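You operate a simulated robot arm through the tools that you are given. There is no shell and no other tool. Be economical: measure what you need, move in short steps, check, and stop when the job is done.

The job below is to be done with a simulated two-armed robot. You get a single attempt, and the scene is never put back.

Task
Take the cap off the white bottle that says "water" on the table marked boxes and lay it down there.
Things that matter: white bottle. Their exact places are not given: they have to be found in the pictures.

The check looks at the end state, three seconds after you hand in, the way a careful person would. Anything else that was tipped, shoved, dropped, spilled or broken makes it a failure. A push-on lid holds only when it is set on centred and level and pressed home; a screw cap is set on level and turned clockwise until tight.

Robot
Two 7-joint arms with two-finger parallel grippers on one trunk, on a base that drives. Base frame: it is fixed to the floor where the robot stands at the start and does not move with it; the origin is under the middle of the robot, x ahead of it, y to its left, z up; the surface under the hand at the start is at about z = 0.74. Units: m, rad, N and s.
The left shoulder is at the start at [0.11, 0.174, 1.082], the right one opposite. With the tool pointing down near the work surface each hand reaches from about 0.32 to 0.74 m from the robot's upright axis, wherever it stands, measured 20 degrees to its own side. Payload 3.6 kg a hand.
The tool frame of a hand sits at the grasp point between the pads (the TCP): z along the fingers, y along the line on which they close. The tips reach 0.03 m beyond it. The gripper opens to 0.11 m. The fingers are 0.02 m wide and 0.01 m thick; the gripper's body (0.048 by 0.112 m) begins 0.055 m behind the TCP.
Orientation is told as [roll, pitch, yaw] about the base's x, y, z axes, in that order, counted from this pose: with the fingers straight down and closing along the base's y, the tool's x points along the base's -x, its y along +y and its z along -z.

Tools
- The arms move only by the tool drive_tool. It takes "left_moves", "right_moves" or both (then of equal length, played together; a hand with none holds still); each is a list of rows, each an object of numbers (a shift or turn left out is 0, a gripper value left out holds the last): "tx", "ty", "tz": the shift along the tool's x, y, z in mm; "ax", "ay", "az": the turn, a rotation vector about the tool's x, y, z in rad; "grip": the opening, from 0 (shut) to 1 (fully open). In form: [{"tx": .., "ty": .., "tz": .., "ax": .., "ay": .., "az": .., "grip": ..}, ...]. A call has 1 to 12 rows; each row shifts and turns the commanded pose from where the row before left it, along the tool's axes as they then stand. Rows are played at 5 a second. More than 0.05 m and 0.15 rad between two rows, or a gripper value outside its range, and nothing of the call is played. A pose out of reach is approached as far as the arm can. The call stops where the force on the tool passes 40 N (or 10 N more than at its start, if that is more) or the arm is blocked; 0.2 s more then pass. The fingers move at their own pace (about 0.153 m/s each) and stop on an object; they squeeze with about 40 N. The grip force told is the motor's: it shows also when the fingers shut on nothing. Time passes only in rows, and 0.2 s behind the last, so rows that do not move let the fingers close. It gives the time, the measured TCP pose, the force on the tool (base axes), the opening and the grip force at its end, in the units of the frame above (readings bear some noise), with the torque about the TCP (base axes, N m) and any sound that the robot's microphone picked up.
- Cameras (640 x 400 px; columns grow to the right, rows downward): "scene" is now at [0.2094, -0.0067, 1.2461]; the picture's right is [-0.09, -1.00, 0.00], its down [-0.66, 0.06, -0.75] and it looks along [0.74, -0.06, -0.66] (base axes); focal length 235 px, centre (320, 200). "left" rides on the left gripper at [0.072, -0.017, -0.103] in its tool frame; the picture's right is [0.23, 0.97, 0.00], its down [-0.76, 0.18, -0.62] and it looks along [-0.61, 0.14, 0.78] (tool axes); focal length 222 px, centre (320, 200). "right" rides on the right gripper at [0.073, 0.017, -0.103] in its tool frame; the picture's right is [-0.23, 0.97, 0.00], its down [-0.76, -0.18, -0.62] and it looks along [-0.61, -0.14, 0.78] (tool axes); focal length 222 px, centre (320, 200).
- capture(camera): a new picture of that camera. It takes no simulated time.
- slide_trunk(by): slides the trunk up (or, below 0, down) by that many m; the arms and the scene camera ride with it, the base frame stays. It gives what a move gives, with no picture.
- drive_base(legs): drives the robot by 1 to 6 legs, each [ahead, left, turn to the left] in m, m and rad, along the robot's own axes; the way and the turn of a leg run together, so that a leg with both is an arc; at most 1.5 m and 3.142 rad a leg. The arms and the cameras ride along, it lands a little off, and it stops where it bumps. It gives what a move gives.
- head_to(pan, tilt): turns the head with the scene camera to pan (to the left, within 1.501 rad either way) and tilt (down, from -0.506 to 1.204), counted from straight ahead of the robot. It gives what a move gives.
- measure_at(camera, pixels): there is no depth. For up to 12 entries [column, row, z] of the newest picture of that camera ("zoom" is the newest enlarged one), the place [x, y] in the base frame at which the ray of that pixel passes the height z, good to about 0.002 m. It takes no simulated time.
- close_up(camera, box): a new picture of the part [left, top, right, bottom] of that camera's present view, enlarged. It takes no simulated time.
- close_job(): hands the job in; it is judged then, once.

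Work in short steps. Measure before you move; look again where a grasp or a placing could have gone wrong, and mend it. You have 80 turns and 78 pictures in all, those below and enlarged ones among them. Open the grippers and draw the arms clear of the work before you hand the job in, unless the task says otherwise; then end with one line.

The tools are called after "Request:" by a JSON object that holds its "method" and its "body". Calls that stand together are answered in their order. drive_tool: Moves the arms, as the interface text tells. Its arguments: {"type":"object","properties":{"left_moves":{"type":"array"},"right_moves":{"type":"array"}},"required":[]} The other tools are called the same way: slide_trunk (by) slides the trunk up or down; drive_base (legs) drives the base; head_to (pan, tilt) turns the head that bears the scene camera; capture (camera) takes a picture; measure_at (camera, pixels) gives the place at which the rays of pixels pass given heights; close_up (camera, box) takes an enlarged picture of a part of a camera's view; close_job () hands the job in.

At the start:

```text
clock: 0.0
left_ee_pos: [0.3343, 0.0981, 1.0931]
left_ee_rot: [-0.003, 0.002, 0.002]
left_force: [0.0, 0.3, 0.3]
left_torque: [-0.01, -0.01, -0.03]
left_opening: 0.1101
left_grip_force: 0.1
right_ee_pos: [0.3596, -0.2011, 1.0623]
right_ee_rot: [-0.002, 0.002, -0.001]
right_force: [-0.5, 0.0, -0.2]
right_torque: [0.05, -0.01, 0.04]
right_opening: 0.1101
right_grip_force: 0.0
trunk travel left (down, up): [-0.2, 0.563]
robot x, y, heading: [-0.0002, -0.0009, -0.003]
head pan, tilt: [-0.086, 0.726]
```

scene: 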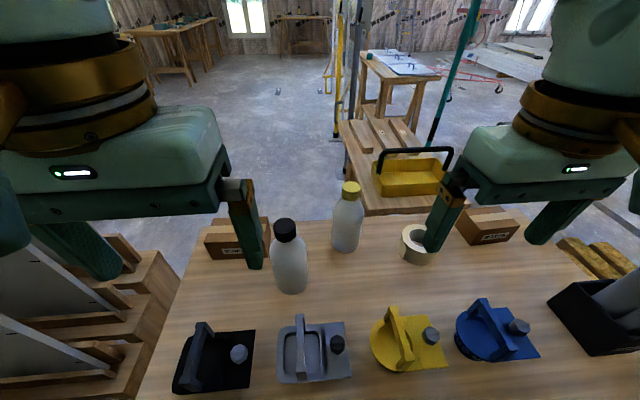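
right: 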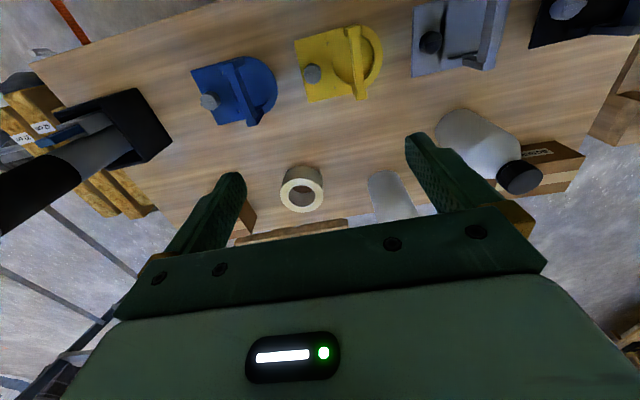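
left: 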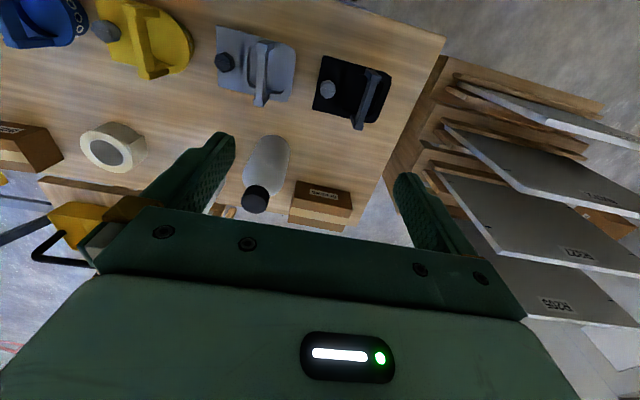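

The table in front carries two white bottles (black cap near 290,255; yellow cap near 347,215). I'll enlarge them to look for labels.

Request:
{"method": "close_up", "body": {"camera": "scene", "box": [200, 170, 440, 320]}}

Request:
{"method": "close_up", "body": {"camera": "scene", "box": [300, 0, 540, 150]}}

Request:
{"method": "close_up", "body": {"camera": "scene", "box": [100, 0, 340, 150]}}

```text
2.67 times, centred on (320, 245) of scene
```

zoom: 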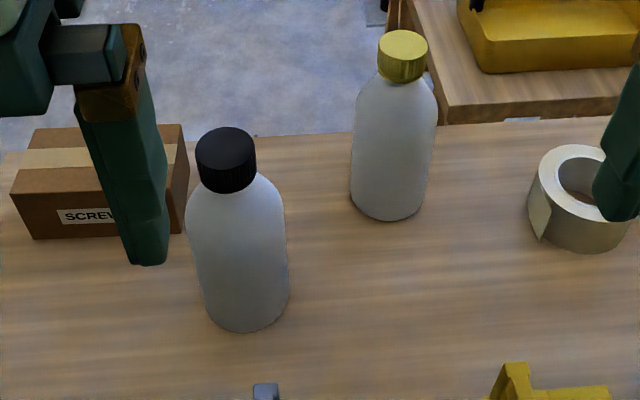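

```text
2.67 times, centred on (420, 75) of scene
```

zoom: 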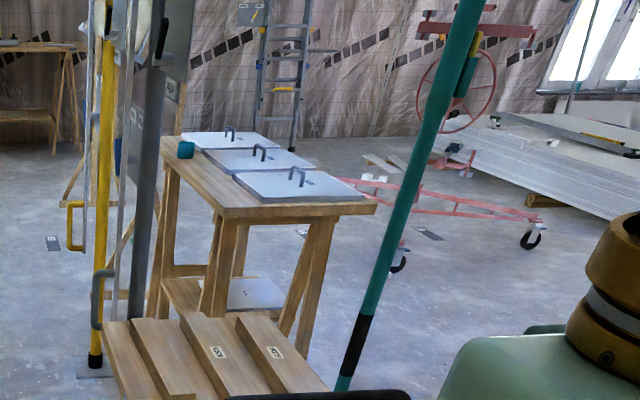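

```text
2.67 times, centred on (220, 75) of scene
```

zoom: 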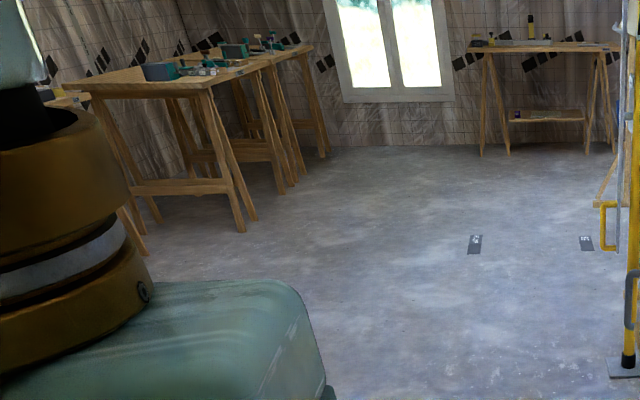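

No label faces the camera on these bottles, and there are floor signs near (278,91) and (320,91), and other tables. I'll zoom on the signs and start looking around.

Request:
{"method": "close_up", "body": {"camera": "scene", "box": [264, 78, 336, 123]}}

Request:
{"method": "head_to", "body": {"pan": 1.2, "tilt": 0.3}}

Request:
{"method": "capture", "body": {"camera": "scene"}}

Request:
{"method": "head_to", "body": {"pan": -1.2, "tilt": 0.3}}

Request:
{"method": "capture", "body": {"camera": "scene"}}

Request:
{"method": "head_to", "body": {"pan": 0, "tilt": 0.3}}

Request:
{"method": "capture", "body": {"camera": "scene"}}

```text
8.89 times, centred on (300, 100) of scene
```

zoom: 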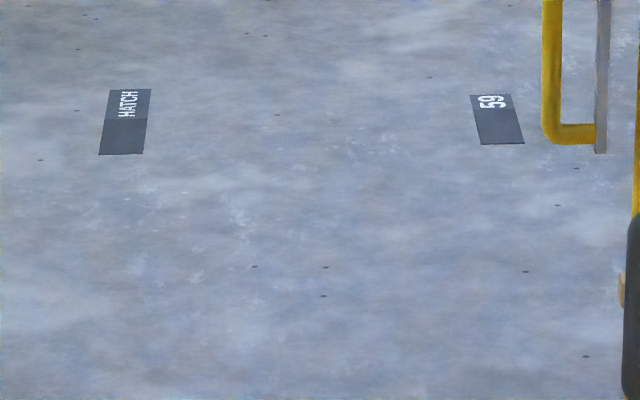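

```text
clock: 1.5
left_ee_pos: [0.3345, 0.0995, 1.0931]
left_ee_rot: [-0.003, 0.001, 0.001]
left_force: [-0.5, 0.0, 0.7]
left_torque: [0.01, -0.01, 0.0]
left_opening: 0.1099
left_grip_force: 0.0
right_ee_pos: [0.3599, -0.2019, 1.0613]
right_ee_rot: [-0.001, 0.001, 0.0]
right_force: [-0.9, 0.6, -0.5]
right_torque: [0.0, 0.01, 0.01]
right_opening: 0.1098
right_grip_force: 0.2
trunk travel left (down, up): [-0.2, 0.563]
robot x, y, heading: [0.0056, -0.0023, 0.001]
head pan, tilt: [1.201, 0.3]
```

```text
70 pictures are left
```

scene: 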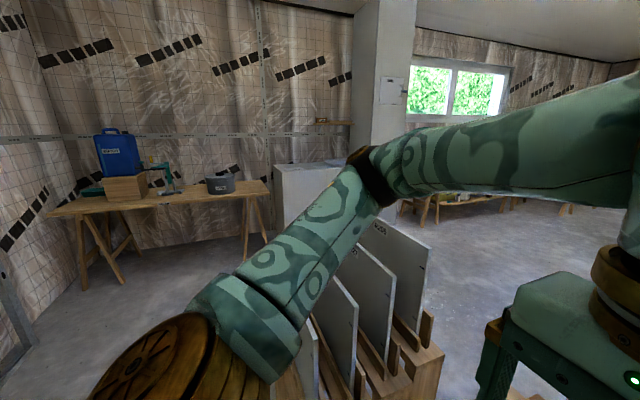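

```text
clock: 3.7
left_ee_pos: [0.3335, 0.0991, 1.0933]
left_ee_rot: [-0.001, 0.002, 0.003]
left_force: [1.3, -0.4, 0.6]
left_torque: [0.0, 0.03, 0.03]
left_opening: 0.1101
left_grip_force: 0.0
right_ee_pos: [0.3593, -0.2025, 1.0614]
right_ee_rot: [-0.001, 0.001, 0.0]
right_force: [0.0, 0.6, 0.3]
right_torque: [0.02, 0.01, -0.01]
right_opening: 0.1097
right_grip_force: 0.0
trunk travel left (down, up): [-0.2, 0.563]
robot x, y, heading: [-0.0055, -0.0017, 0.001]
head pan, tilt: [-1.201, 0.3]
```

```text
69 pictures are left
```

scene: 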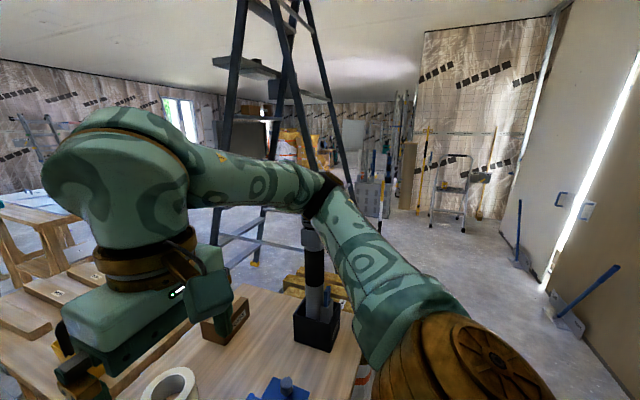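

```text
clock: 5.1
left_ee_pos: [0.3334, 0.099, 1.0933]
left_ee_rot: [-0.003, 0.004, 0.003]
left_force: [0.1, 0.7, 0.2]
left_torque: [0.03, 0.03, 0.0]
left_opening: 0.1099
left_grip_force: 0.1
right_ee_pos: [0.3589, -0.2014, 1.0608]
right_ee_rot: [0.0, 0.001, -0.001]
right_force: [-0.6, 0.0, 0.2]
right_torque: [-0.03, 0.03, 0.03]
right_opening: 0.11
right_grip_force: 0.0
trunk travel left (down, up): [-0.2, 0.563]
robot x, y, heading: [-0.0039, 0.0013, -0.001]
head pan, tilt: [0.0, 0.3]
```

```text
68 pictures are left
```

scene: 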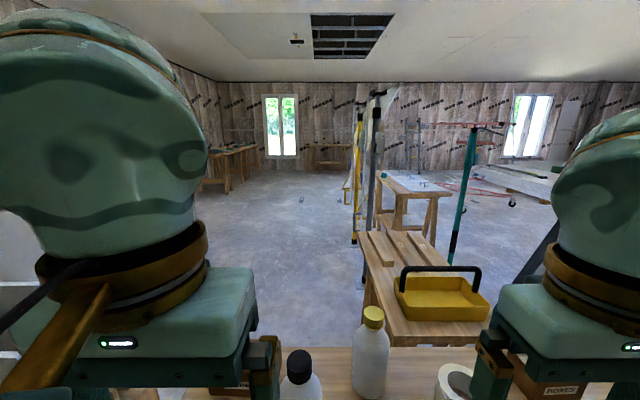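

A box at (560,390) seems to read "BOXES". I'll look down at the table and zoom via the wrist cameras for bottle labels.

Request:
{"method": "close_up", "body": {"camera": "scene", "box": [480, 325, 600, 400]}}

Request:
{"method": "close_up", "body": {"camera": "left", "box": [200, 120, 376, 230]}}

Request:
{"method": "close_up", "body": {"camera": "right", "box": [350, 90, 590, 240]}}

Request:
{"method": "head_to", "body": {"pan": 0, "tilt": 1.15}}

Request:
{"method": "capture", "body": {"camera": "scene"}}

```text
5.33 times, centred on (540, 362) of scene
```

zoom: 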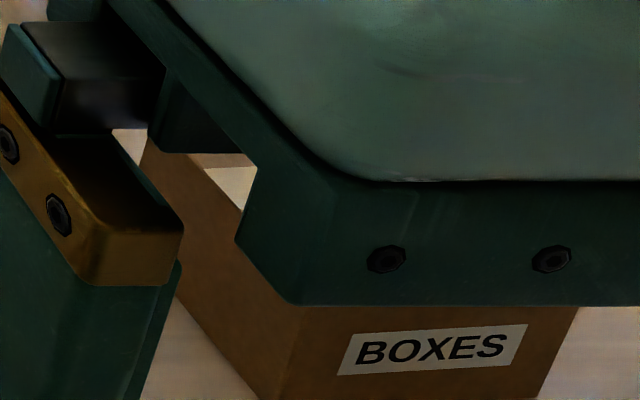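

```text
3.64 times, centred on (288, 175) of left
```

zoom: 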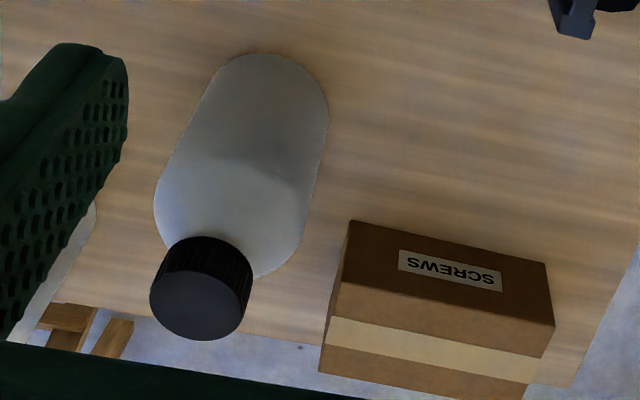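

```text
2.67 times, centred on (470, 165) of right
```

zoom: 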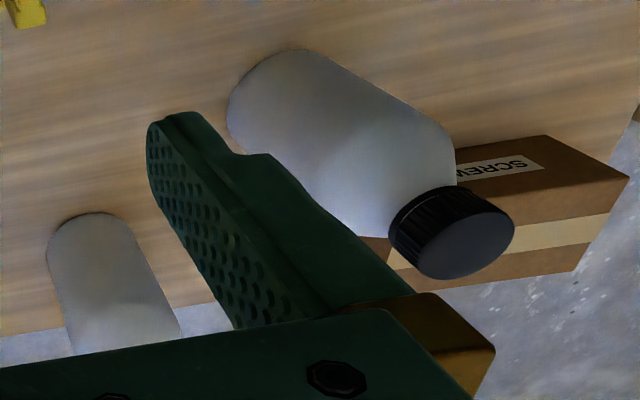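

```text
clock: 6.2
left_ee_pos: [0.334, 0.0994, 1.0924]
left_ee_rot: [-0.001, 0.002, 0.001]
left_force: [0.3, 0.0, 0.2]
left_torque: [0.01, -0.01, 0.0]
left_opening: 0.1099
left_grip_force: 0.0
right_ee_pos: [0.3591, -0.201, 1.0611]
right_ee_rot: [0.002, 0.002, 0.001]
right_force: [0.2, -0.4, 0.1]
right_torque: [-0.04, 0.0, 0.0]
right_opening: 0.1102
right_grip_force: 0.0
trunk travel left (down, up): [-0.2, 0.563]
robot x, y, heading: [-0.0015, -0.0024, -0.004]
head pan, tilt: [0.0, 1.15]
```

```text
64 pictures are left
```

scene: 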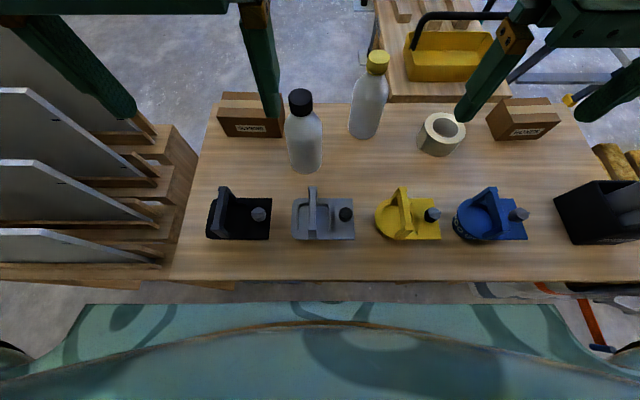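

Neither bottle shows print from this side. I'll measure the bottles and look more closely at the other furniture, e.g. the front edge of this table and the left bench.

Request:
{"method": "measure_at", "body": {"camera": "scene", "pixels": [[306, 170, 0.74], [364, 135, 0.74], [301, 97, 0.95], [377, 57, 0.95], [200, 280, 0.74], [625, 280, 0.74], [215, 105, 0.74], [560, 98, 0.74], [525, 135, 0.74]]}}

Request:
{"method": "close_up", "body": {"camera": "scene", "box": [270, 40, 430, 180]}}

Request:
{"method": "head_to", "body": {"pan": 1.4, "tilt": 0.3}}

Request:
{"method": "close_up", "body": {"camera": "scene", "box": [90, 100, 350, 262]}}

```text
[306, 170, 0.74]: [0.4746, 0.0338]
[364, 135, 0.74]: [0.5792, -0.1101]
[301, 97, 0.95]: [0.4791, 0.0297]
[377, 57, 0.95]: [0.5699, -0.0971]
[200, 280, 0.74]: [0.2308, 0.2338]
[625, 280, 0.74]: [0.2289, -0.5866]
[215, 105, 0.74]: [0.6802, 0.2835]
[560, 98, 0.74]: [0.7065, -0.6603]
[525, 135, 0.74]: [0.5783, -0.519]
```

```text
2.86 times, centred on (350, 110) of scene
```

zoom: 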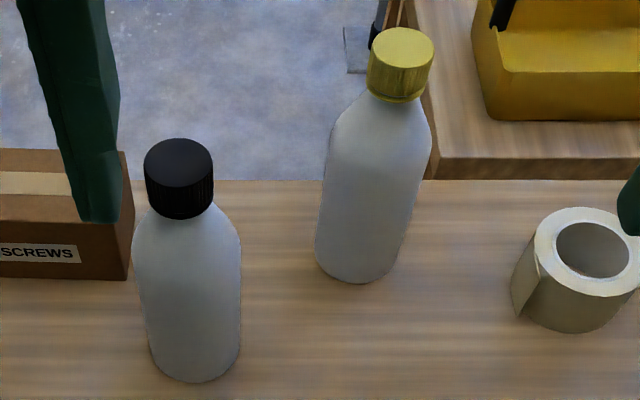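

```text
clock: 7.8
left_ee_pos: [0.3341, 0.099, 1.0921]
left_ee_rot: [-0.002, 0.002, 0.002]
left_force: [-0.9, 0.2, -0.9]
left_torque: [0.02, -0.02, 0.0]
left_opening: 0.1098
left_grip_force: 0.1
right_ee_pos: [0.3591, -0.2008, 1.0621]
right_ee_rot: [0.0, 0.002, 0.001]
right_force: [-0.4, 0.3, 0.1]
right_torque: [0.0, 0.02, 0.0]
right_opening: 0.11
right_grip_force: 0.0
trunk travel left (down, up): [-0.2, 0.563]
robot x, y, heading: [-0.0014, -0.0008, 0.0]
head pan, tilt: [1.4, 0.3]
```

```text
2.46 times, centred on (220, 181) of scene
```

zoom: 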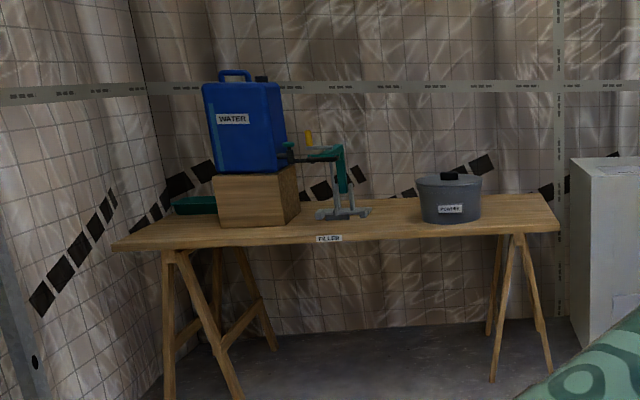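

The table signs are small plates on the table edges ("FILLED" here). I'll look as far back as the head turns on both sides to check room behind and find the other tables.

Request:
{"method": "head_to", "body": {"pan": 1.5, "tilt": 0.5}}

Request:
{"method": "capture", "body": {"camera": "scene"}}

Request:
{"method": "head_to", "body": {"pan": -1.5, "tilt": 0.5}}

Request:
{"method": "capture", "body": {"camera": "scene"}}

```text
clock: 8.5
left_ee_pos: [0.3332, 0.0986, 1.0931]
left_ee_rot: [-0.003, 0.002, 0.0]
left_force: [0.8, -0.5, 0.5]
left_torque: [0.04, -0.01, -0.01]
left_opening: 0.1097
left_grip_force: 0.1
right_ee_pos: [0.3596, -0.2018, 1.0615]
right_ee_rot: [0.001, 0.002, -0.002]
right_force: [-0.2, 0.4, 0.7]
right_torque: [0.01, -0.02, -0.03]
right_opening: 0.1099
right_grip_force: 0.0
trunk travel left (down, up): [-0.2, 0.563]
robot x, y, heading: [0.0031, 0.0034, -0.0]
head pan, tilt: [1.499, 0.499]
```

```text
61 pictures are left
```

scene: 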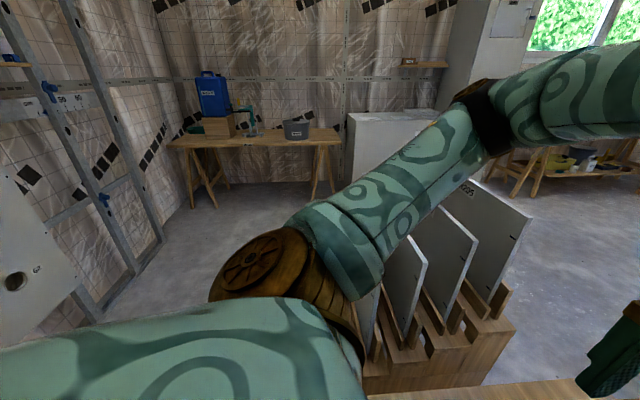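

```text
clock: 11.1
left_ee_pos: [0.3346, 0.0987, 1.0916]
left_ee_rot: [-0.003, 0.002, 0.002]
left_force: [-0.8, 0.9, 0.1]
left_torque: [-0.01, 0.0, 0.0]
left_opening: 0.1098
left_grip_force: 0.1
right_ee_pos: [0.3588, -0.2004, 1.0609]
right_ee_rot: [0.0, 0.001, -0.001]
right_force: [0.4, -0.1, -0.2]
right_torque: [0.0, 0.0, 0.01]
right_opening: 0.1101
right_grip_force: 0.0
trunk travel left (down, up): [-0.2, 0.563]
robot x, y, heading: [-0.0017, 0.0003, 0.003]
head pan, tilt: [-1.499, 0.499]
```

```text
60 pictures are left
```

scene: 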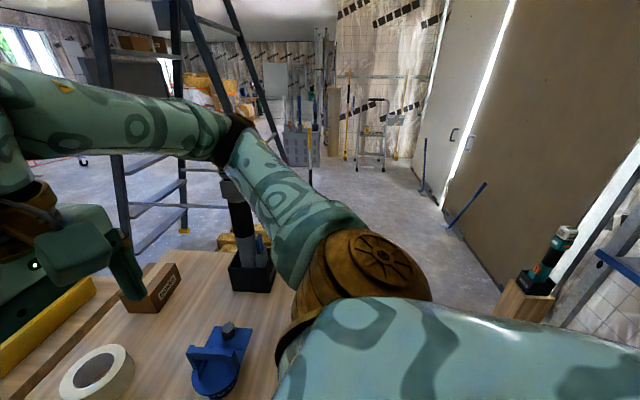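

A bench with white items stands in the left room (near 580,160 in the earlier view). I'll back off a bit to see this table's front edge, and zoom on that left bench.

Request:
{"method": "drive_base", "body": {"legs": [[-0.35, 0, 0]]}}

Request:
{"method": "head_to", "body": {"pan": 0, "tilt": 0.9}}

Request:
{"method": "capture", "body": {"camera": "scene"}}

Request:
{"method": "head_to", "body": {"pan": 0.9, "tilt": 0.3}}

Request:
{"method": "capture", "body": {"camera": "scene"}}

```text
clock: 13.3
left_ee_pos: [-0.0108, 0.0993, 1.0931]
left_ee_rot: [-0.001, 0.001, 0.002]
left_force: [-0.7, 0.1, -0.2]
left_torque: [-0.04, -0.01, -0.01]
left_opening: 0.1098
left_grip_force: 0.0
right_ee_pos: [0.0142, -0.201, 1.0614]
right_ee_rot: [0.002, -0.001, 0.002]
right_force: [0.0, 0.0, 0.3]
right_torque: [0.05, -0.02, 0.01]
right_opening: 0.1099
right_grip_force: 0.1
trunk travel left (down, up): [-0.2, 0.563]
robot x, y, heading: [-0.3444, -0.0031, 0.0]
head pan, tilt: [-1.499, 0.499]
```

```text
clock: 14.9
left_ee_pos: [-0.0111, 0.0994, 1.0939]
left_ee_rot: [-0.003, 0.003, 0.002]
left_force: [-0.9, 0.1, 0.3]
left_torque: [-0.02, 0.0, 0.01]
left_opening: 0.1097
left_grip_force: 0.0
right_ee_pos: [0.0137, -0.2008, 1.0613]
right_ee_rot: [0.0, 0.003, 0.001]
right_force: [0.2, 1.5, 0.3]
right_torque: [0.0, -0.03, 0.0]
right_opening: 0.11
right_grip_force: 0.0
trunk travel left (down, up): [-0.2, 0.563]
robot x, y, heading: [-0.3416, -0.0029, -0.0]
head pan, tilt: [0.0, 0.901]
```

```text
59 pictures are left
```

scene: 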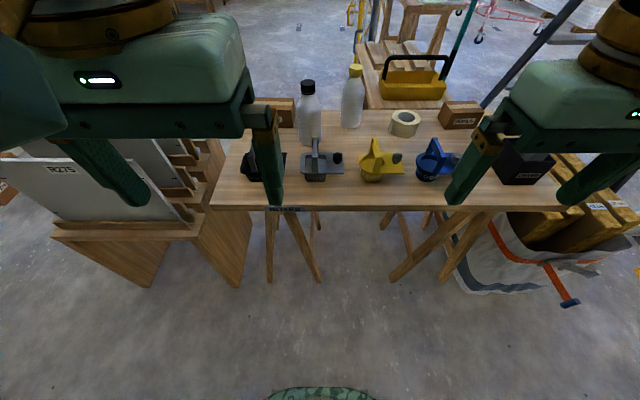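

```text
clock: 16.1
left_ee_pos: [-0.0108, 0.0984, 1.0932]
left_ee_rot: [-0.002, 0.001, 0.004]
left_force: [0.0, 0.4, 0.1]
left_torque: [0.0, 0.0, -0.06]
left_opening: 0.1101
left_grip_force: 0.1
right_ee_pos: [0.0146, -0.2007, 1.0609]
right_ee_rot: [0.0, 0.002, 0.0]
right_force: [-0.6, -0.2, -0.8]
right_torque: [-0.01, -0.02, -0.02]
right_opening: 0.11
right_grip_force: 0.2
trunk travel left (down, up): [-0.2, 0.563]
robot x, y, heading: [-0.3456, -0.0002, -0.002]
head pan, tilt: [0.901, 0.3]
```

```text
58 pictures are left
```

scene: 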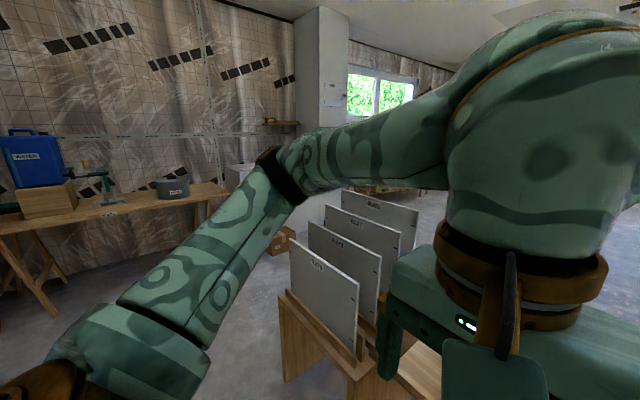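

The front table's edge has a plate near (283,208), partly behind the left finger. I'll zoom on it.

Request:
{"method": "head_to", "body": {"pan": 0, "tilt": 0.9}}

Request:
{"method": "drive_tool", "body": {"left_moves": [{"ty": 40}, {"ty": 40}]}}

Request:
{"method": "close_up", "body": {"camera": "scene", "box": [250, 190, 330, 240]}}

Request:
{"method": "close_up", "body": {"camera": "scene", "box": [270, 60, 430, 160]}}

```text
clock: 17.3
left_ee_pos: [-0.0104, 0.0992, 1.0926]
left_ee_rot: [-0.002, 0.002, 0.004]
left_force: [-0.8, 0.2, -0.5]
left_torque: [0.0, 0.01, 0.04]
left_opening: 0.1101
left_grip_force: 0.0
right_ee_pos: [0.0137, -0.2011, 1.0619]
right_ee_rot: [0.0, 0.002, 0.002]
right_force: [0.6, -0.5, 0.3]
right_torque: [0.06, -0.01, -0.02]
right_opening: 0.1098
right_grip_force: 0.2
trunk travel left (down, up): [-0.2, 0.563]
robot x, y, heading: [-0.3433, -0.0018, 0.006]
head pan, tilt: [0.0, 0.901]
```

```text
clock: 17.9
left_ee_pos: [-0.0106, 0.1821, 1.0928]
left_ee_rot: [-0.002, 0.002, 0.0]
left_force: [-0.2, -0.6, 0.0]
left_torque: [0.0, 0.0, -0.02]
left_opening: 0.11
left_grip_force: 0.0
right_ee_pos: [0.0139, -0.2006, 1.0613]
right_ee_rot: [0.0, 0.0, 0.001]
right_force: [0.7, -0.1, -1.0]
right_torque: [0.03, 0.01, -0.01]
right_opening: 0.11
right_grip_force: 0.1
trunk travel left (down, up): [-0.2, 0.563]
robot x, y, heading: [-0.3462, 0.0013, 0.0]
head pan, tilt: [0.0, 0.901]
```

```text
8.00 times, centred on (290, 215) of scene
```

zoom: 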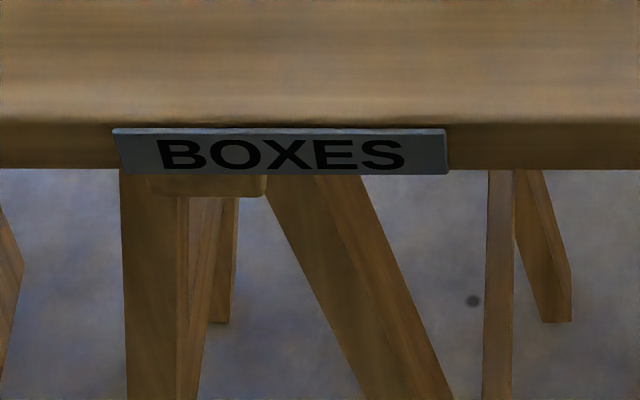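

```text
4.00 times, centred on (350, 110) of scene
```

zoom: 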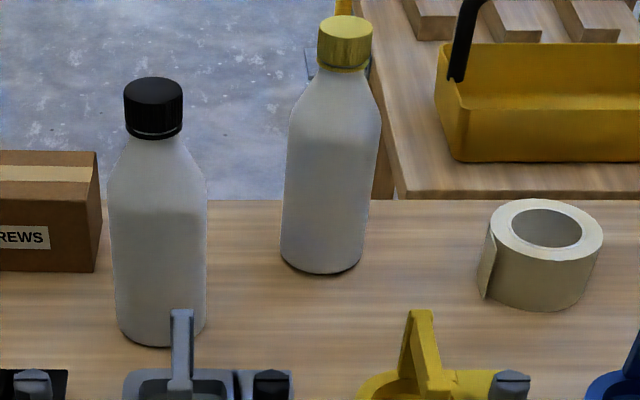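

This table is the one marked BOXES, so the WATER print must be on the far side of one of the two bottles. I'll drive back to the table, and send the left hand over the far-left part, turned to look back at the bottles.

Request:
{"method": "drive_base", "body": {"legs": [[0.345, 0, 0]]}}

Request:
{"method": "drive_tool", "body": {"left_moves": [{"tz": -40}, {"tx": -42, "ty": 5}, {"tx": -42, "ty": 5}, {"tx": -42}, {"tx": -42}, {"tx": -42}, {"tx": -42}, {"tx": -42}, {"tx": -42}, {"tx": -42}]}}

Request:
{"method": "drive_tool", "body": {"left_moves": [{"az": 0.147}, {"az": 0.147}, {"az": 0.147}, {"az": 0.147}, {"az": 0.147}, {"az": 0.147}, {"az": 0.147}, {"az": 0.147}, {"az": 0.147}, {"az": 0.147}, {"az": 0.147}, {"az": 0.147}]}}

Request:
{"method": "capture", "body": {"camera": "left"}}

```text
clock: 20.2
left_ee_pos: [0.339, 0.1837, 1.0921]
left_ee_rot: [-0.002, 0.003, 0.007]
left_force: [-0.1, -0.1, -0.1]
left_torque: [0.02, 0.01, 0.01]
left_opening: 0.1101
left_grip_force: 0.0
right_ee_pos: [0.3652, -0.1991, 1.0607]
right_ee_rot: [-0.001, 0.002, 0.005]
right_force: [0.4, -0.2, -0.5]
right_torque: [0.01, 0.01, 0.01]
right_opening: 0.1102
right_grip_force: 0.1
trunk travel left (down, up): [-0.2, 0.563]
robot x, y, heading: [0.0037, -0.0007, 0.008]
head pan, tilt: [0.0, 0.901]
```

```text
clock: 22.4
left_ee_pos: [0.5539, 0.1854, 1.1029]
left_ee_rot: [-0.002, 0.002, 0.007]
left_force: [-0.1, -0.4, -0.3]
left_torque: [-0.01, 0.0, -0.02]
left_opening: 0.1099
left_grip_force: 0.1
left hand out of reach, approached as far as the arm can: row 6, 7, 8, 9, 10
right_ee_pos: [0.3658, -0.1987, 1.0618]
right_ee_rot: [0.001, 0.003, 0.005]
right_force: [1.0, -0.6, -0.6]
right_torque: [0.02, 0.01, -0.02]
right_opening: 0.1098
right_grip_force: 0.0
trunk travel left (down, up): [-0.2, 0.563]
robot x, y, heading: [0.0005, -0.0023, 0.006]
head pan, tilt: [0.0, 0.901]
```

```text
clock: 25.0
left_ee_pos: [0.5529, 0.1869, 1.1027]
left_ee_rot: [-0.001, 0.001, 0.006]
left_force: [-0.5, -0.9, 0.4]
left_torque: [0.03, 0.01, -0.01]
left_opening: 0.11
left_grip_force: 0.1
left hand out of reach, approached as far as the arm can: row 1, 2, 3, 4, 5, 6, 7, 8, 9, 10, 11, 12
right_ee_pos: [0.3653, -0.1986, 1.0602]
right_ee_rot: [-0.001, 0.003, 0.005]
right_force: [-0.7, 0.1, 0.8]
right_torque: [0.03, -0.01, 0.02]
right_opening: 0.11
right_grip_force: 0.1
trunk travel left (down, up): [-0.2, 0.563]
robot x, y, heading: [0.004, -0.0018, 0.006]
head pan, tilt: [0.0, 0.901]
```

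```text
55 pictures are left
```

left: 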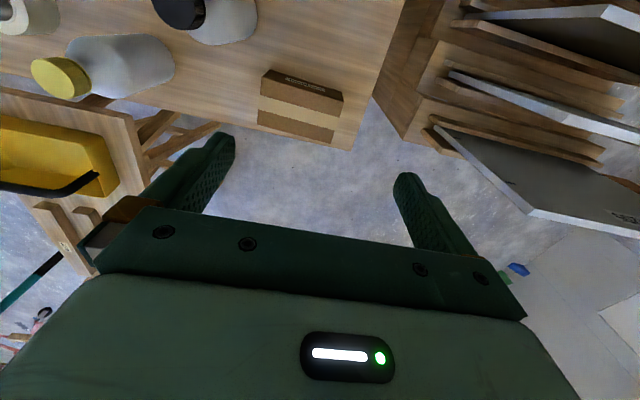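

The hand stopped at x=0.55 (out of reach this high). Raising the trunk lifts the shoulder, which will extend the reach; I'll raise it and bring the hand back down a little.

Request:
{"method": "slide_trunk", "body": {"by": 0.2}}

Request:
{"method": "drive_tool", "body": {"left_moves": [{"tz": 40}, {"tz": 40}, {"tz": 40}, {"tz": 30}, {}]}}

```text
clock: 27.2
left_ee_pos: [0.4864, 0.1881, 1.378]
left_ee_rot: [0.0, -0.167, 0.007]
left_force: [0.1, 0.0, 0.1]
left_torque: [-0.01, -0.02, -0.02]
left_opening: 0.1102
left_grip_force: 0.1
right_ee_pos: [0.3664, -0.1986, 1.2604]
right_ee_rot: [0.0, 0.001, 0.006]
right_force: [0.5, 0.1, 1.1]
right_torque: [0.01, -0.03, 0.01]
right_opening: 0.1103
right_grip_force: 0.0
trunk travel left (down, up): [-0.4, 0.363]
robot x, y, heading: [0.0018, 0.0025, 0.007]
head pan, tilt: [0.0, 0.901]
```

```text
clock: 28.4
left_ee_pos: [0.5097, 0.1851, 1.229]
left_ee_rot: [-0.004, -0.167, 0.007]
left_force: [0.5, -0.2, 0.3]
left_torque: [0.03, 0.01, -0.01]
left_opening: 0.1099
left_grip_force: 0.0
right_ee_pos: [0.364, -0.1976, 1.2607]
right_ee_rot: [-0.001, 0.002, 0.005]
right_force: [-0.4, 0.1, -0.5]
right_torque: [0.04, 0.0, 0.0]
right_opening: 0.1097
right_grip_force: 0.1
trunk travel left (down, up): [-0.4, 0.363]
robot x, y, heading: [0.0051, -0.0001, 0.01]
head pan, tilt: [0.0, 0.901]
```

The hand is now at (0.51, 0.185, 1.229) with a pitch of -0.167; I'll level it, move down and forward and see how the reach is.

Request:
{"method": "drive_tool", "body": {"left_moves": [{"ay": 0.083}, {"ay": 0.084}, {"tz": 40}, {"tz": 40}, {"tx": -40}, {"tx": -40}, {"tx": -40}, {"tx": -40}, {}]}}

Request:
{"method": "drive_tool", "body": {"left_moves": [{"az": 0.147}, {"az": 0.147}, {"az": 0.147}, {"az": 0.147}, {"az": 0.147}, {"az": 0.147}, {"az": 0.147}, {"az": 0.147}, {"az": 0.147}, {"az": 0.147}, {"az": 0.147}, {"az": 0.147}]}}

Request:
{"method": "capture", "body": {"camera": "left"}}

```text
clock: 30.4
left_ee_pos: [0.578, 0.1898, 1.1501]
left_ee_rot: [-0.002, -0.001, 0.007]
left_force: [-0.3, 0.4, -0.4]
left_torque: [-0.02, -0.04, 0.01]
left_opening: 0.1102
left_grip_force: 0.1
left hand out of reach, approached as far as the arm can: row 6, 7, 8
right_ee_pos: [0.365, -0.1977, 1.2611]
right_ee_rot: [0.0, 0.0, 0.005]
right_force: [-0.2, 0.2, 1.0]
right_torque: [0.0, 0.0, -0.02]
right_opening: 0.11
right_grip_force: 0.1
trunk travel left (down, up): [-0.4, 0.363]
robot x, y, heading: [0.0031, 0.0013, 0.004]
head pan, tilt: [0.0, 0.901]
```

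```text
clock: 33.0
left_ee_pos: [0.5158, 0.2437, 1.1498]
left_ee_rot: [0.043, -0.049, -0.206]
left_force: [-0.8, -0.8, -0.4]
left_torque: [0.03, 0.02, 0.0]
left_opening: 0.11
left_grip_force: 0.1
left hand out of reach, approached as far as the arm can: row 1, 2, 3, 4, 5, 6, 7, 8, 9, 10, 11, 12
right_ee_pos: [0.3647, -0.1995, 1.262]
right_ee_rot: [-0.001, 0.001, 0.006]
right_force: [-0.5, 0.6, -0.6]
right_torque: [0.01, -0.01, -0.02]
right_opening: 0.1103
right_grip_force: 0.0
trunk travel left (down, up): [-0.4, 0.363]
robot x, y, heading: [0.003, 0.0012, 0.007]
head pan, tilt: [0.0, 0.901]
```

```text
54 pictures are left
```

left: 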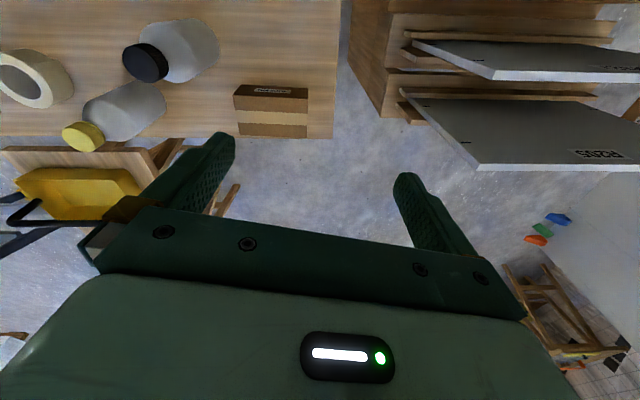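

Reach is limited by height relative to the shoulder, so I'll raise the trunk further, then turn the hand while nearer the body before extending.

Request:
{"method": "slide_trunk", "body": {"by": 0.2}}

Request:
{"method": "drive_tool", "body": {"left_moves": [{"tz": 45}, {"tz": 45}, {"tz": 45}, {"tz": 45}, {"az": 0.147}, {"az": 0.147}, {"az": 0.147}, {"az": 0.147}, {"az": 0.147}, {"az": 0.147}, {"az": 0.147}, {"az": 0.147}]}}

```text
clock: 35.1
left_ee_pos: [0.5024, 0.2438, 1.3783]
left_ee_rot: [0.055, -0.107, -0.206]
left_force: [0.1, 0.6, 0.8]
left_torque: [-0.01, 0.04, -0.03]
left_opening: 0.11
left_grip_force: 0.0
right_ee_pos: [0.3649, -0.199, 1.4605]
right_ee_rot: [0.0, 0.002, 0.005]
right_force: [0.6, -0.1, -0.3]
right_torque: [0.01, 0.01, 0.03]
right_opening: 0.11
right_grip_force: 0.0
trunk travel left (down, up): [-0.6, 0.163]
robot x, y, heading: [0.0079, 0.0017, 0.004]
head pan, tilt: [0.0, 0.901]
```

```text
clock: 37.8
left_ee_pos: [0.4993, 0.2582, 1.2214]
left_ee_rot: [0.102, -0.102, -0.485]
left_force: [0.8, -0.2, 0.0]
left_torque: [0.04, 0.0, 0.02]
left_opening: 0.1098
left_grip_force: 0.0
left hand out of reach, approached as far as the arm can: row 6, 7, 8, 9, 10, 11, 12
right_ee_pos: [0.3651, -0.2012, 1.4614]
right_ee_rot: [0.001, -0.001, 0.005]
right_force: [-0.4, -0.3, -0.8]
right_torque: [0.03, 0.02, 0.01]
right_opening: 0.11
right_grip_force: 0.0
trunk travel left (down, up): [-0.6, 0.163]
robot x, y, heading: [0.0039, -0.0017, 0.012]
head pan, tilt: [0.0, 0.901]
```

The clockwise turn stops at about -0.49 rad. I'll level the hand and test the counter-clockwise direction while pulled back a bit.

Request:
{"method": "drive_tool", "body": {"left_moves": [{"ax": 0.1, "ay": 0.1}, {"az": -0.147}, {"az": -0.147}, {"az": -0.147}, {"az": -0.147}, {"az": -0.147}, {"az": -0.147}, {"az": -0.147}, {"az": -0.147}, {"az": -0.147}, {"az": -0.147}, {"az": -0.147}]}}

Request:
{"method": "drive_tool", "body": {"left_moves": [{"az": -0.147}, {"az": -0.147}, {"az": -0.147}, {"az": -0.147}, {"az": -0.147}, {"az": -0.147}, {"az": -0.147}, {"az": -0.147}, {"az": -0.147}, {"az": -0.147}]}}

```text
clock: 40.4
left_ee_pos: [0.4994, 0.2595, 1.2212]
left_ee_rot: [-0.11, -0.096, 1.147]
left_force: [0.3, 0.1, 0.1]
left_torque: [0.0, 0.0, 0.04]
left_opening: 0.1101
left_grip_force: 0.1
left hand out of reach, approached as far as the arm can: row 1
right_ee_pos: [0.365, -0.1984, 1.4614]
right_ee_rot: [-0.002, 0.0, 0.004]
right_force: [-0.3, 0.0, -0.5]
right_torque: [-0.01, -0.01, 0.02]
right_opening: 0.1101
right_grip_force: 0.1
trunk travel left (down, up): [-0.6, 0.163]
robot x, y, heading: [0.0064, 0.0017, 0.001]
head pan, tilt: [0.0, 0.901]
```

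```text
clock: 42.5
left_ee_pos: [0.4973, 0.2594, 1.223]
left_ee_rot: [-0.104, 0.098, 2.606]
left_force: [-0.2, 0.8, -0.2]
left_torque: [-0.03, 0.03, 0.02]
left_opening: 0.1098
left_grip_force: 0.0
right_ee_pos: [0.3652, -0.199, 1.4613]
right_ee_rot: [0.002, 0.0, 0.005]
right_force: [0.5, 0.4, -0.7]
right_torque: [0.0, -0.01, 0.04]
right_opening: 0.1098
right_grip_force: 0.1
trunk travel left (down, up): [-0.6, 0.163]
robot x, y, heading: [0.0049, 0.0032, 0.007]
head pan, tilt: [0.0, 0.901]
```

Counter-clockwise works (yaw 2.6). I'll level, turn a little further and extend the hand forward past the bottles looking back.

Request:
{"method": "drive_tool", "body": {"left_moves": [{"ax": -0.1, "ay": -0.1}, {"az": -0.147}, {"az": -0.147}, {"tz": 25}, {"tx": 40, "ty": 30}, {"tx": 40, "ty": 30}, {"tx": 40, "ty": 30}, {"tx": 40, "ty": 30}, {"tx": 40, "ty": 25}, {}]}}

Request:
{"method": "capture", "body": {"camera": "left"}}

```text
clock: 44.8
left_ee_pos: [0.6037, 0.0933, 1.2069]
left_ee_rot: [-0.007, 0.0, 2.903]
left_force: [0.1, 0.3, 0.6]
left_torque: [0.03, 0.01, 0.0]
left_opening: 0.1101
left_grip_force: 0.0
left hand out of reach, approached as far as the arm can: row 8, 9
right_ee_pos: [0.3645, -0.2, 1.4597]
right_ee_rot: [-0.001, 0.002, 0.005]
right_force: [0.1, -0.3, -0.6]
right_torque: [0.04, 0.02, -0.01]
right_opening: 0.11
right_grip_force: 0.0
trunk travel left (down, up): [-0.6, 0.163]
robot x, y, heading: [0.0057, -0.0007, 0.005]
head pan, tilt: [0.0, 0.901]
```

```text
53 pictures are left
```

left: 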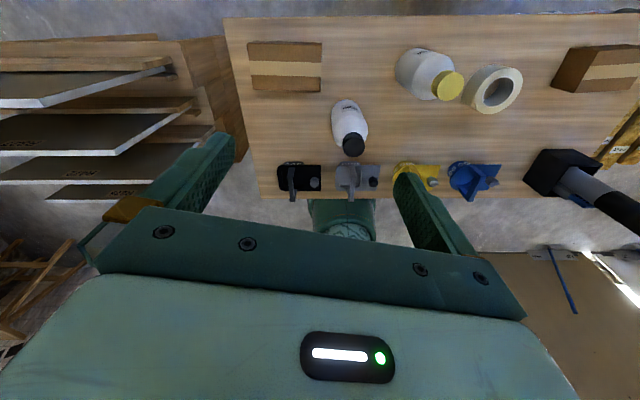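

The view now shows the bottles' far sides, with a mark on the black-capped one at (350,105). I'll zoom on both.

Request:
{"method": "close_up", "body": {"camera": "left", "box": [310, 80, 390, 160]}}

Request:
{"method": "close_up", "body": {"camera": "left", "box": [385, 35, 475, 110]}}

```text
5.00 times, centred on (350, 120) of left
```

zoom: 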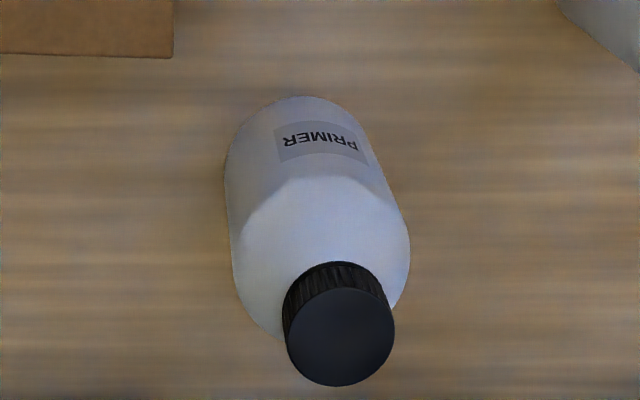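

```text
5.33 times, centred on (430, 72) of left
```

zoom: 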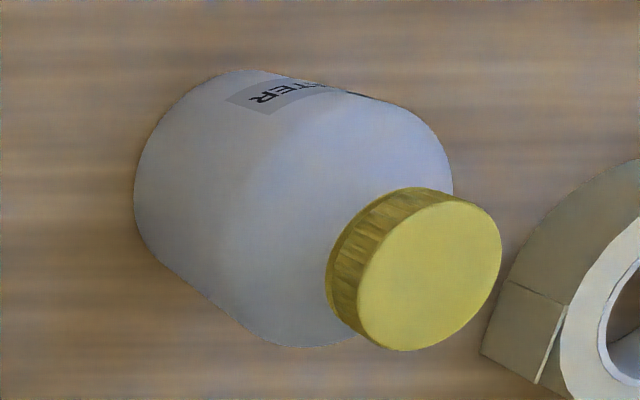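

The yellow-capped bottle reads "…TER" (WATER); the black one is PRIMER. I'll retract and unwind the left hand, then measure the yellow bottle and its surroundings from the raised head.

Request:
{"method": "drive_tool", "body": {"left_moves": [{"tx": -40}, {"tx": -40}, {"tx": -40}, {"az": 0.147}, {"az": 0.147}, {"az": 0.147}, {"az": 0.147}, {"az": 0.147}, {"az": 0.147}, {"az": 0.147}, {"az": 0.147}, {"az": 0.147}]}}

Request:
{"method": "drive_tool", "body": {"left_moves": [{"az": 0.147}, {"az": 0.147}, {"az": 0.147}, {"az": 0.147}, {"az": 0.147}, {"az": 0.147}, {"az": 0.147}, {"az": 0.147}, {"az": 0.147}, {"az": 0.147}]}}

Request:
{"method": "capture", "body": {"camera": "scene"}}

```text
clock: 47.4
left_ee_pos: [0.4884, 0.1206, 1.206]
left_ee_rot: [-0.001, -0.004, 1.577]
left_force: [0.8, 0.0, 0.7]
left_torque: [0.0, -0.02, 0.02]
left_opening: 0.1101
left_grip_force: 0.1
right_ee_pos: [0.3644, -0.2001, 1.4619]
right_ee_rot: [-0.001, -0.002, 0.007]
right_force: [-0.4, -0.3, -0.2]
right_torque: [-0.01, 0.0, -0.01]
right_opening: 0.1103
right_grip_force: 0.1
trunk travel left (down, up): [-0.6, 0.163]
robot x, y, heading: [0.0107, 0.0027, 0.008]
head pan, tilt: [0.0, 0.901]
```

```text
clock: 49.5
left_ee_pos: [0.4876, 0.1207, 1.206]
left_ee_rot: [0.006, -0.003, 0.109]
left_force: [0.1, -0.1, -0.2]
left_torque: [-0.01, 0.0, 0.02]
left_opening: 0.11
left_grip_force: 0.1
right_ee_pos: [0.3645, -0.1983, 1.4612]
right_ee_rot: [-0.001, 0.0, 0.005]
right_force: [-0.4, 0.5, 0.0]
right_torque: [-0.01, -0.01, 0.0]
right_opening: 0.1101
right_grip_force: 0.1
trunk travel left (down, up): [-0.6, 0.163]
robot x, y, heading: [0.0003, -0.0019, 0.004]
head pan, tilt: [0.0, 0.901]
```

```text
50 pictures are left
```

scene: 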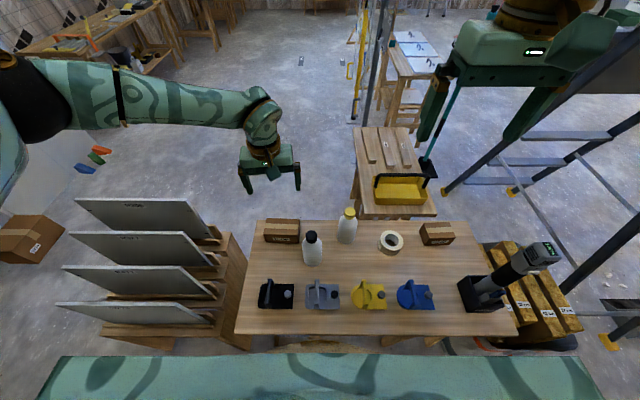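

I'll zoom on the yellow-cap bottle and neighbours for measuring.

Request:
{"method": "close_up", "body": {"camera": "scene", "box": [300, 200, 444, 290]}}

```text
4.44 times, centred on (372, 245) of scene
```

zoom: 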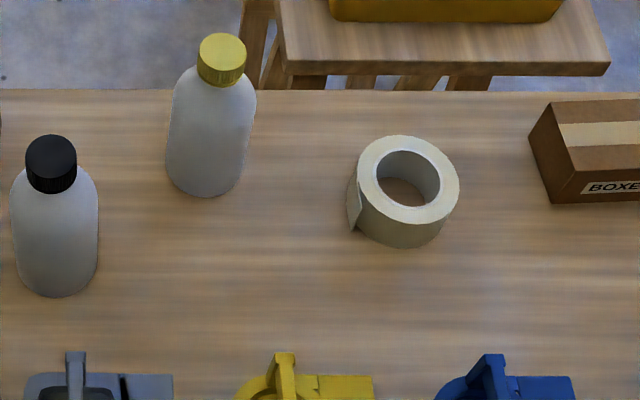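

Request:
{"method": "measure_at", "body": {"camera": "zoom", "pixels": [[203, 197, 0.74], [165, 165, 0.76], [242, 175, 0.76], [222, 47, 0.93], [222, 47, 0.95], [222, 47, 0.97], [199, 52, 0.95], [246, 52, 0.95], [347, 215, 0.74], [400, 248, 0.74], [458, 190, 0.79], [290, 355, 0.82]]}}

Request:
{"method": "measure_at", "body": {"camera": "zoom", "pixels": [[222, 86, 0.92], [203, 72, 0.92], [245, 76, 0.92], [255, 100, 0.88], [172, 93, 0.88], [98, 190, 0.88], [60, 296, 0.74]]}}

```text
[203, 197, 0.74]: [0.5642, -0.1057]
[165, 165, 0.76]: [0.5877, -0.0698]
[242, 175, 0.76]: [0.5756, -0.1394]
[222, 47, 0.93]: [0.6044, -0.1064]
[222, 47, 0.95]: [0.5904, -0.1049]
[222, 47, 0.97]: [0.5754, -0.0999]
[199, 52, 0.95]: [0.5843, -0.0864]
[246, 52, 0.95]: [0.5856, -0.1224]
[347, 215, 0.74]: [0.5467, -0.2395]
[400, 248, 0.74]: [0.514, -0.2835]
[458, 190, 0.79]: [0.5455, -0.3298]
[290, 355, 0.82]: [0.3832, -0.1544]
```

```text
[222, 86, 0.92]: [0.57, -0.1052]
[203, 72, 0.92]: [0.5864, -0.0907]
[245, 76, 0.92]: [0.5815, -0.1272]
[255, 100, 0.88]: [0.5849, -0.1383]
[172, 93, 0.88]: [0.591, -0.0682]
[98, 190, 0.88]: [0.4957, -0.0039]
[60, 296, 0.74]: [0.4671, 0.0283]
```

The water bottle stands at about (0.597,-0.105), Ø0.07, cap top z≈0.938, cap Ø0.037. Plan: right hand holds the body from the front-right, nearly level; left hand unscrews from above. I'll pull the left hand back, lower the trunk by 0.2 and shift the base 0.1 to the right.

Request:
{"method": "drive_tool", "body": {"left_moves": [{"tx": 40, "tz": -20}, {"tx": 40, "tz": -20, "ty": 30}, {"ty": 30, "tz": -20}]}}

Request:
{"method": "slide_trunk", "body": {"by": -0.2}}

Request:
{"method": "drive_base", "body": {"legs": [[0, -0.1, 0]]}}

Request:
{"method": "drive_tool", "body": {"right_moves": [{"tx": -40, "tz": 40}, {"tx": -40, "tz": 40}, {"az": -0.12}, {"az": -0.12}, {"az": -0.1}, {"ay": -0.14}, {"ay": -0.14}, {"ay": -0.14}]}}

```text
refused: row 2 steps farther than a row can; nothing moved
```

```text
clock: 51.7
left_ee_pos: [0.4881, 0.1203, 1.006]
left_ee_rot: [0.005, -0.002, 0.111]
left_force: [-0.3, -0.7, 0.5]
left_torque: [0.02, 0.03, 0.01]
left_opening: 0.1102
left_grip_force: 0.1
right_ee_pos: [0.3652, -0.1987, 1.2621]
right_ee_rot: [0.0, 0.0, 0.006]
right_force: [0.2, -0.6, -0.9]
right_torque: [0.01, 0.02, 0.01]
right_opening: 0.11
right_grip_force: 0.1
trunk travel left (down, up): [-0.4, 0.363]
robot x, y, heading: [0.0086, 0.0041, 0.004]
head pan, tilt: [0.0, 0.901]
```

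```text
clock: 52.9
left_ee_pos: [0.4899, 0.0199, 1.0051]
left_ee_rot: [0.007, -0.002, 0.113]
left_force: [-0.6, -0.9, -0.6]
left_torque: [0.0, 0.0, 0.01]
left_opening: 0.1098
left_grip_force: 0.1
right_ee_pos: [0.3648, -0.2994, 1.2618]
right_ee_rot: [0.002, 0.0, 0.006]
right_force: [-0.2, -0.1, 0.4]
right_torque: [0.02, 0.0, -0.03]
right_opening: 0.1099
right_grip_force: 0.0
trunk travel left (down, up): [-0.4, 0.363]
robot x, y, heading: [0.0041, -0.1006, 0.006]
head pan, tilt: [0.0, 0.901]
```

```text
refused: row 1 steps farther than a row can; nothing moved
```

Two calls were refused for step size (the left hand passed safely above the primer cap, tips at 0.975). I'll raise and retract the left hand and start posing the right hand.

Request:
{"method": "drive_tool", "body": {"left_moves": [{"tz": -45}, {"tz": -35}, {"tx": 40}, {"tx": 30, "ty": 30}, {"ty": 40}, {}, {}, {}], "right_moves": [{"tx": -33, "tz": 33}, {"tx": -33, "tz": 33}, {"az": -0.12}, {"az": -0.12}, {"az": -0.1}, {"ay": -0.14}, {"ay": -0.14}, {"ay": -0.14}]}}

```text
clock: 54.7
left_ee_pos: [0.4106, 0.0826, 1.0888]
left_ee_rot: [0.006, -0.002, 0.112]
left_force: [-0.1, 0.0, 0.8]
left_torque: [0.01, -0.04, 0.06]
left_opening: 0.11
left_grip_force: 0.1
right_ee_pos: [0.4313, -0.2981, 1.1972]
right_ee_rot: [0.002, -0.424, 0.347]
right_force: [0.0, 0.4, 0.5]
right_torque: [-0.01, 0.02, -0.01]
right_opening: 0.1101
right_grip_force: 0.0
trunk travel left (down, up): [-0.4, 0.363]
robot x, y, heading: [0.0022, -0.0992, 0.01]
head pan, tilt: [0.0, 0.901]
```

Continue pitching the right hand to about 25° below level.

Request:
{"method": "drive_tool", "body": {"right_moves": [{"ay": -0.143}, {"ay": -0.143}, {"ay": -0.143}, {"ay": -0.143}, {"ay": -0.143}, {}]}}

Request:
{"method": "head_to", "body": {"pan": 0.1, "tilt": 0.95}}

Request:
{"method": "capture", "body": {"camera": "scene"}}

```text
clock: 56.1
left_ee_pos: [0.4117, 0.0839, 1.089]
left_ee_rot: [0.004, -0.002, 0.111]
left_force: [0.2, -0.1, -0.6]
left_torque: [0.0, 0.0, 0.0]
left_opening: 0.1102
left_grip_force: 0.0
right_ee_pos: [0.4529, -0.3018, 1.1981]
right_ee_rot: [0.015, -1.103, 0.355]
right_force: [0.2, 0.4, -1.0]
right_torque: [0.0, 0.02, -0.04]
right_opening: 0.1098
right_grip_force: 0.1
right hand out of reach, approached as far as the arm can: row 4, 5
trunk travel left (down, up): [-0.4, 0.363]
robot x, y, heading: [0.0082, -0.0982, 0.005]
head pan, tilt: [0.0, 0.901]
```

```text
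clock: 56.7
left_ee_pos: [0.412, 0.083, 1.0884]
left_ee_rot: [0.006, -0.002, 0.112]
left_force: [-0.5, 0.2, -0.7]
left_torque: [0.0, 0.0, 0.0]
left_opening: 0.11
left_grip_force: 0.2
right_ee_pos: [0.4531, -0.3011, 1.1977]
right_ee_rot: [0.018, -1.101, 0.351]
right_force: [0.0, 0.8, -1.0]
right_torque: [0.02, 0.01, 0.01]
right_opening: 0.1099
right_grip_force: 0.0
trunk travel left (down, up): [-0.4, 0.363]
robot x, y, heading: [0.0009, -0.0985, 0.004]
head pan, tilt: [0.099, 0.949]
```

```text
48 pictures are left
```

scene: 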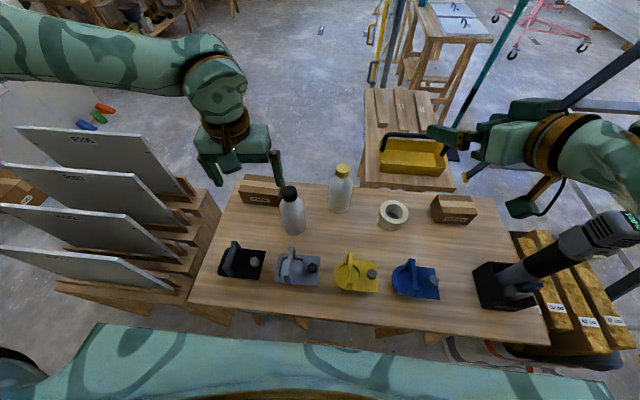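

The right arm's forearm stretches toward the tall tool in the black holder (490–640, 210–310). I'll measure it before descending.

Request:
{"method": "close_up", "body": {"camera": "scene", "box": [420, 80, 640, 320]}}

Request:
{"method": "measure_at", "body": {"camera": "scene", "pixels": [[487, 308, 0.74], [537, 302, 0.74], [478, 268, 0.84], [525, 262, 0.84], [600, 225, 1.0], [600, 225, 0.95], [620, 240, 0.95], [352, 256, 0.8], [408, 262, 0.8], [535, 350, 0.74]]}}

```text
1.67 times, centred on (530, 200) of scene
```

zoom: 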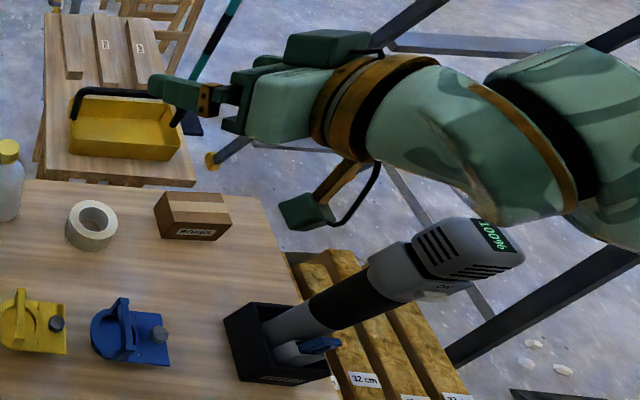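

```text
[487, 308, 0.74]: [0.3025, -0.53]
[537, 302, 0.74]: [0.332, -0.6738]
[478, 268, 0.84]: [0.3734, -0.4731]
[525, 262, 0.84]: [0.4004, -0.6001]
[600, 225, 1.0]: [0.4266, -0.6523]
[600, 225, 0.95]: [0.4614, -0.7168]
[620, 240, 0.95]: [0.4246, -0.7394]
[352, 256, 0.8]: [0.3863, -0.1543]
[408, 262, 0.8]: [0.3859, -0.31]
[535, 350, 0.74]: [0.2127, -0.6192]
```

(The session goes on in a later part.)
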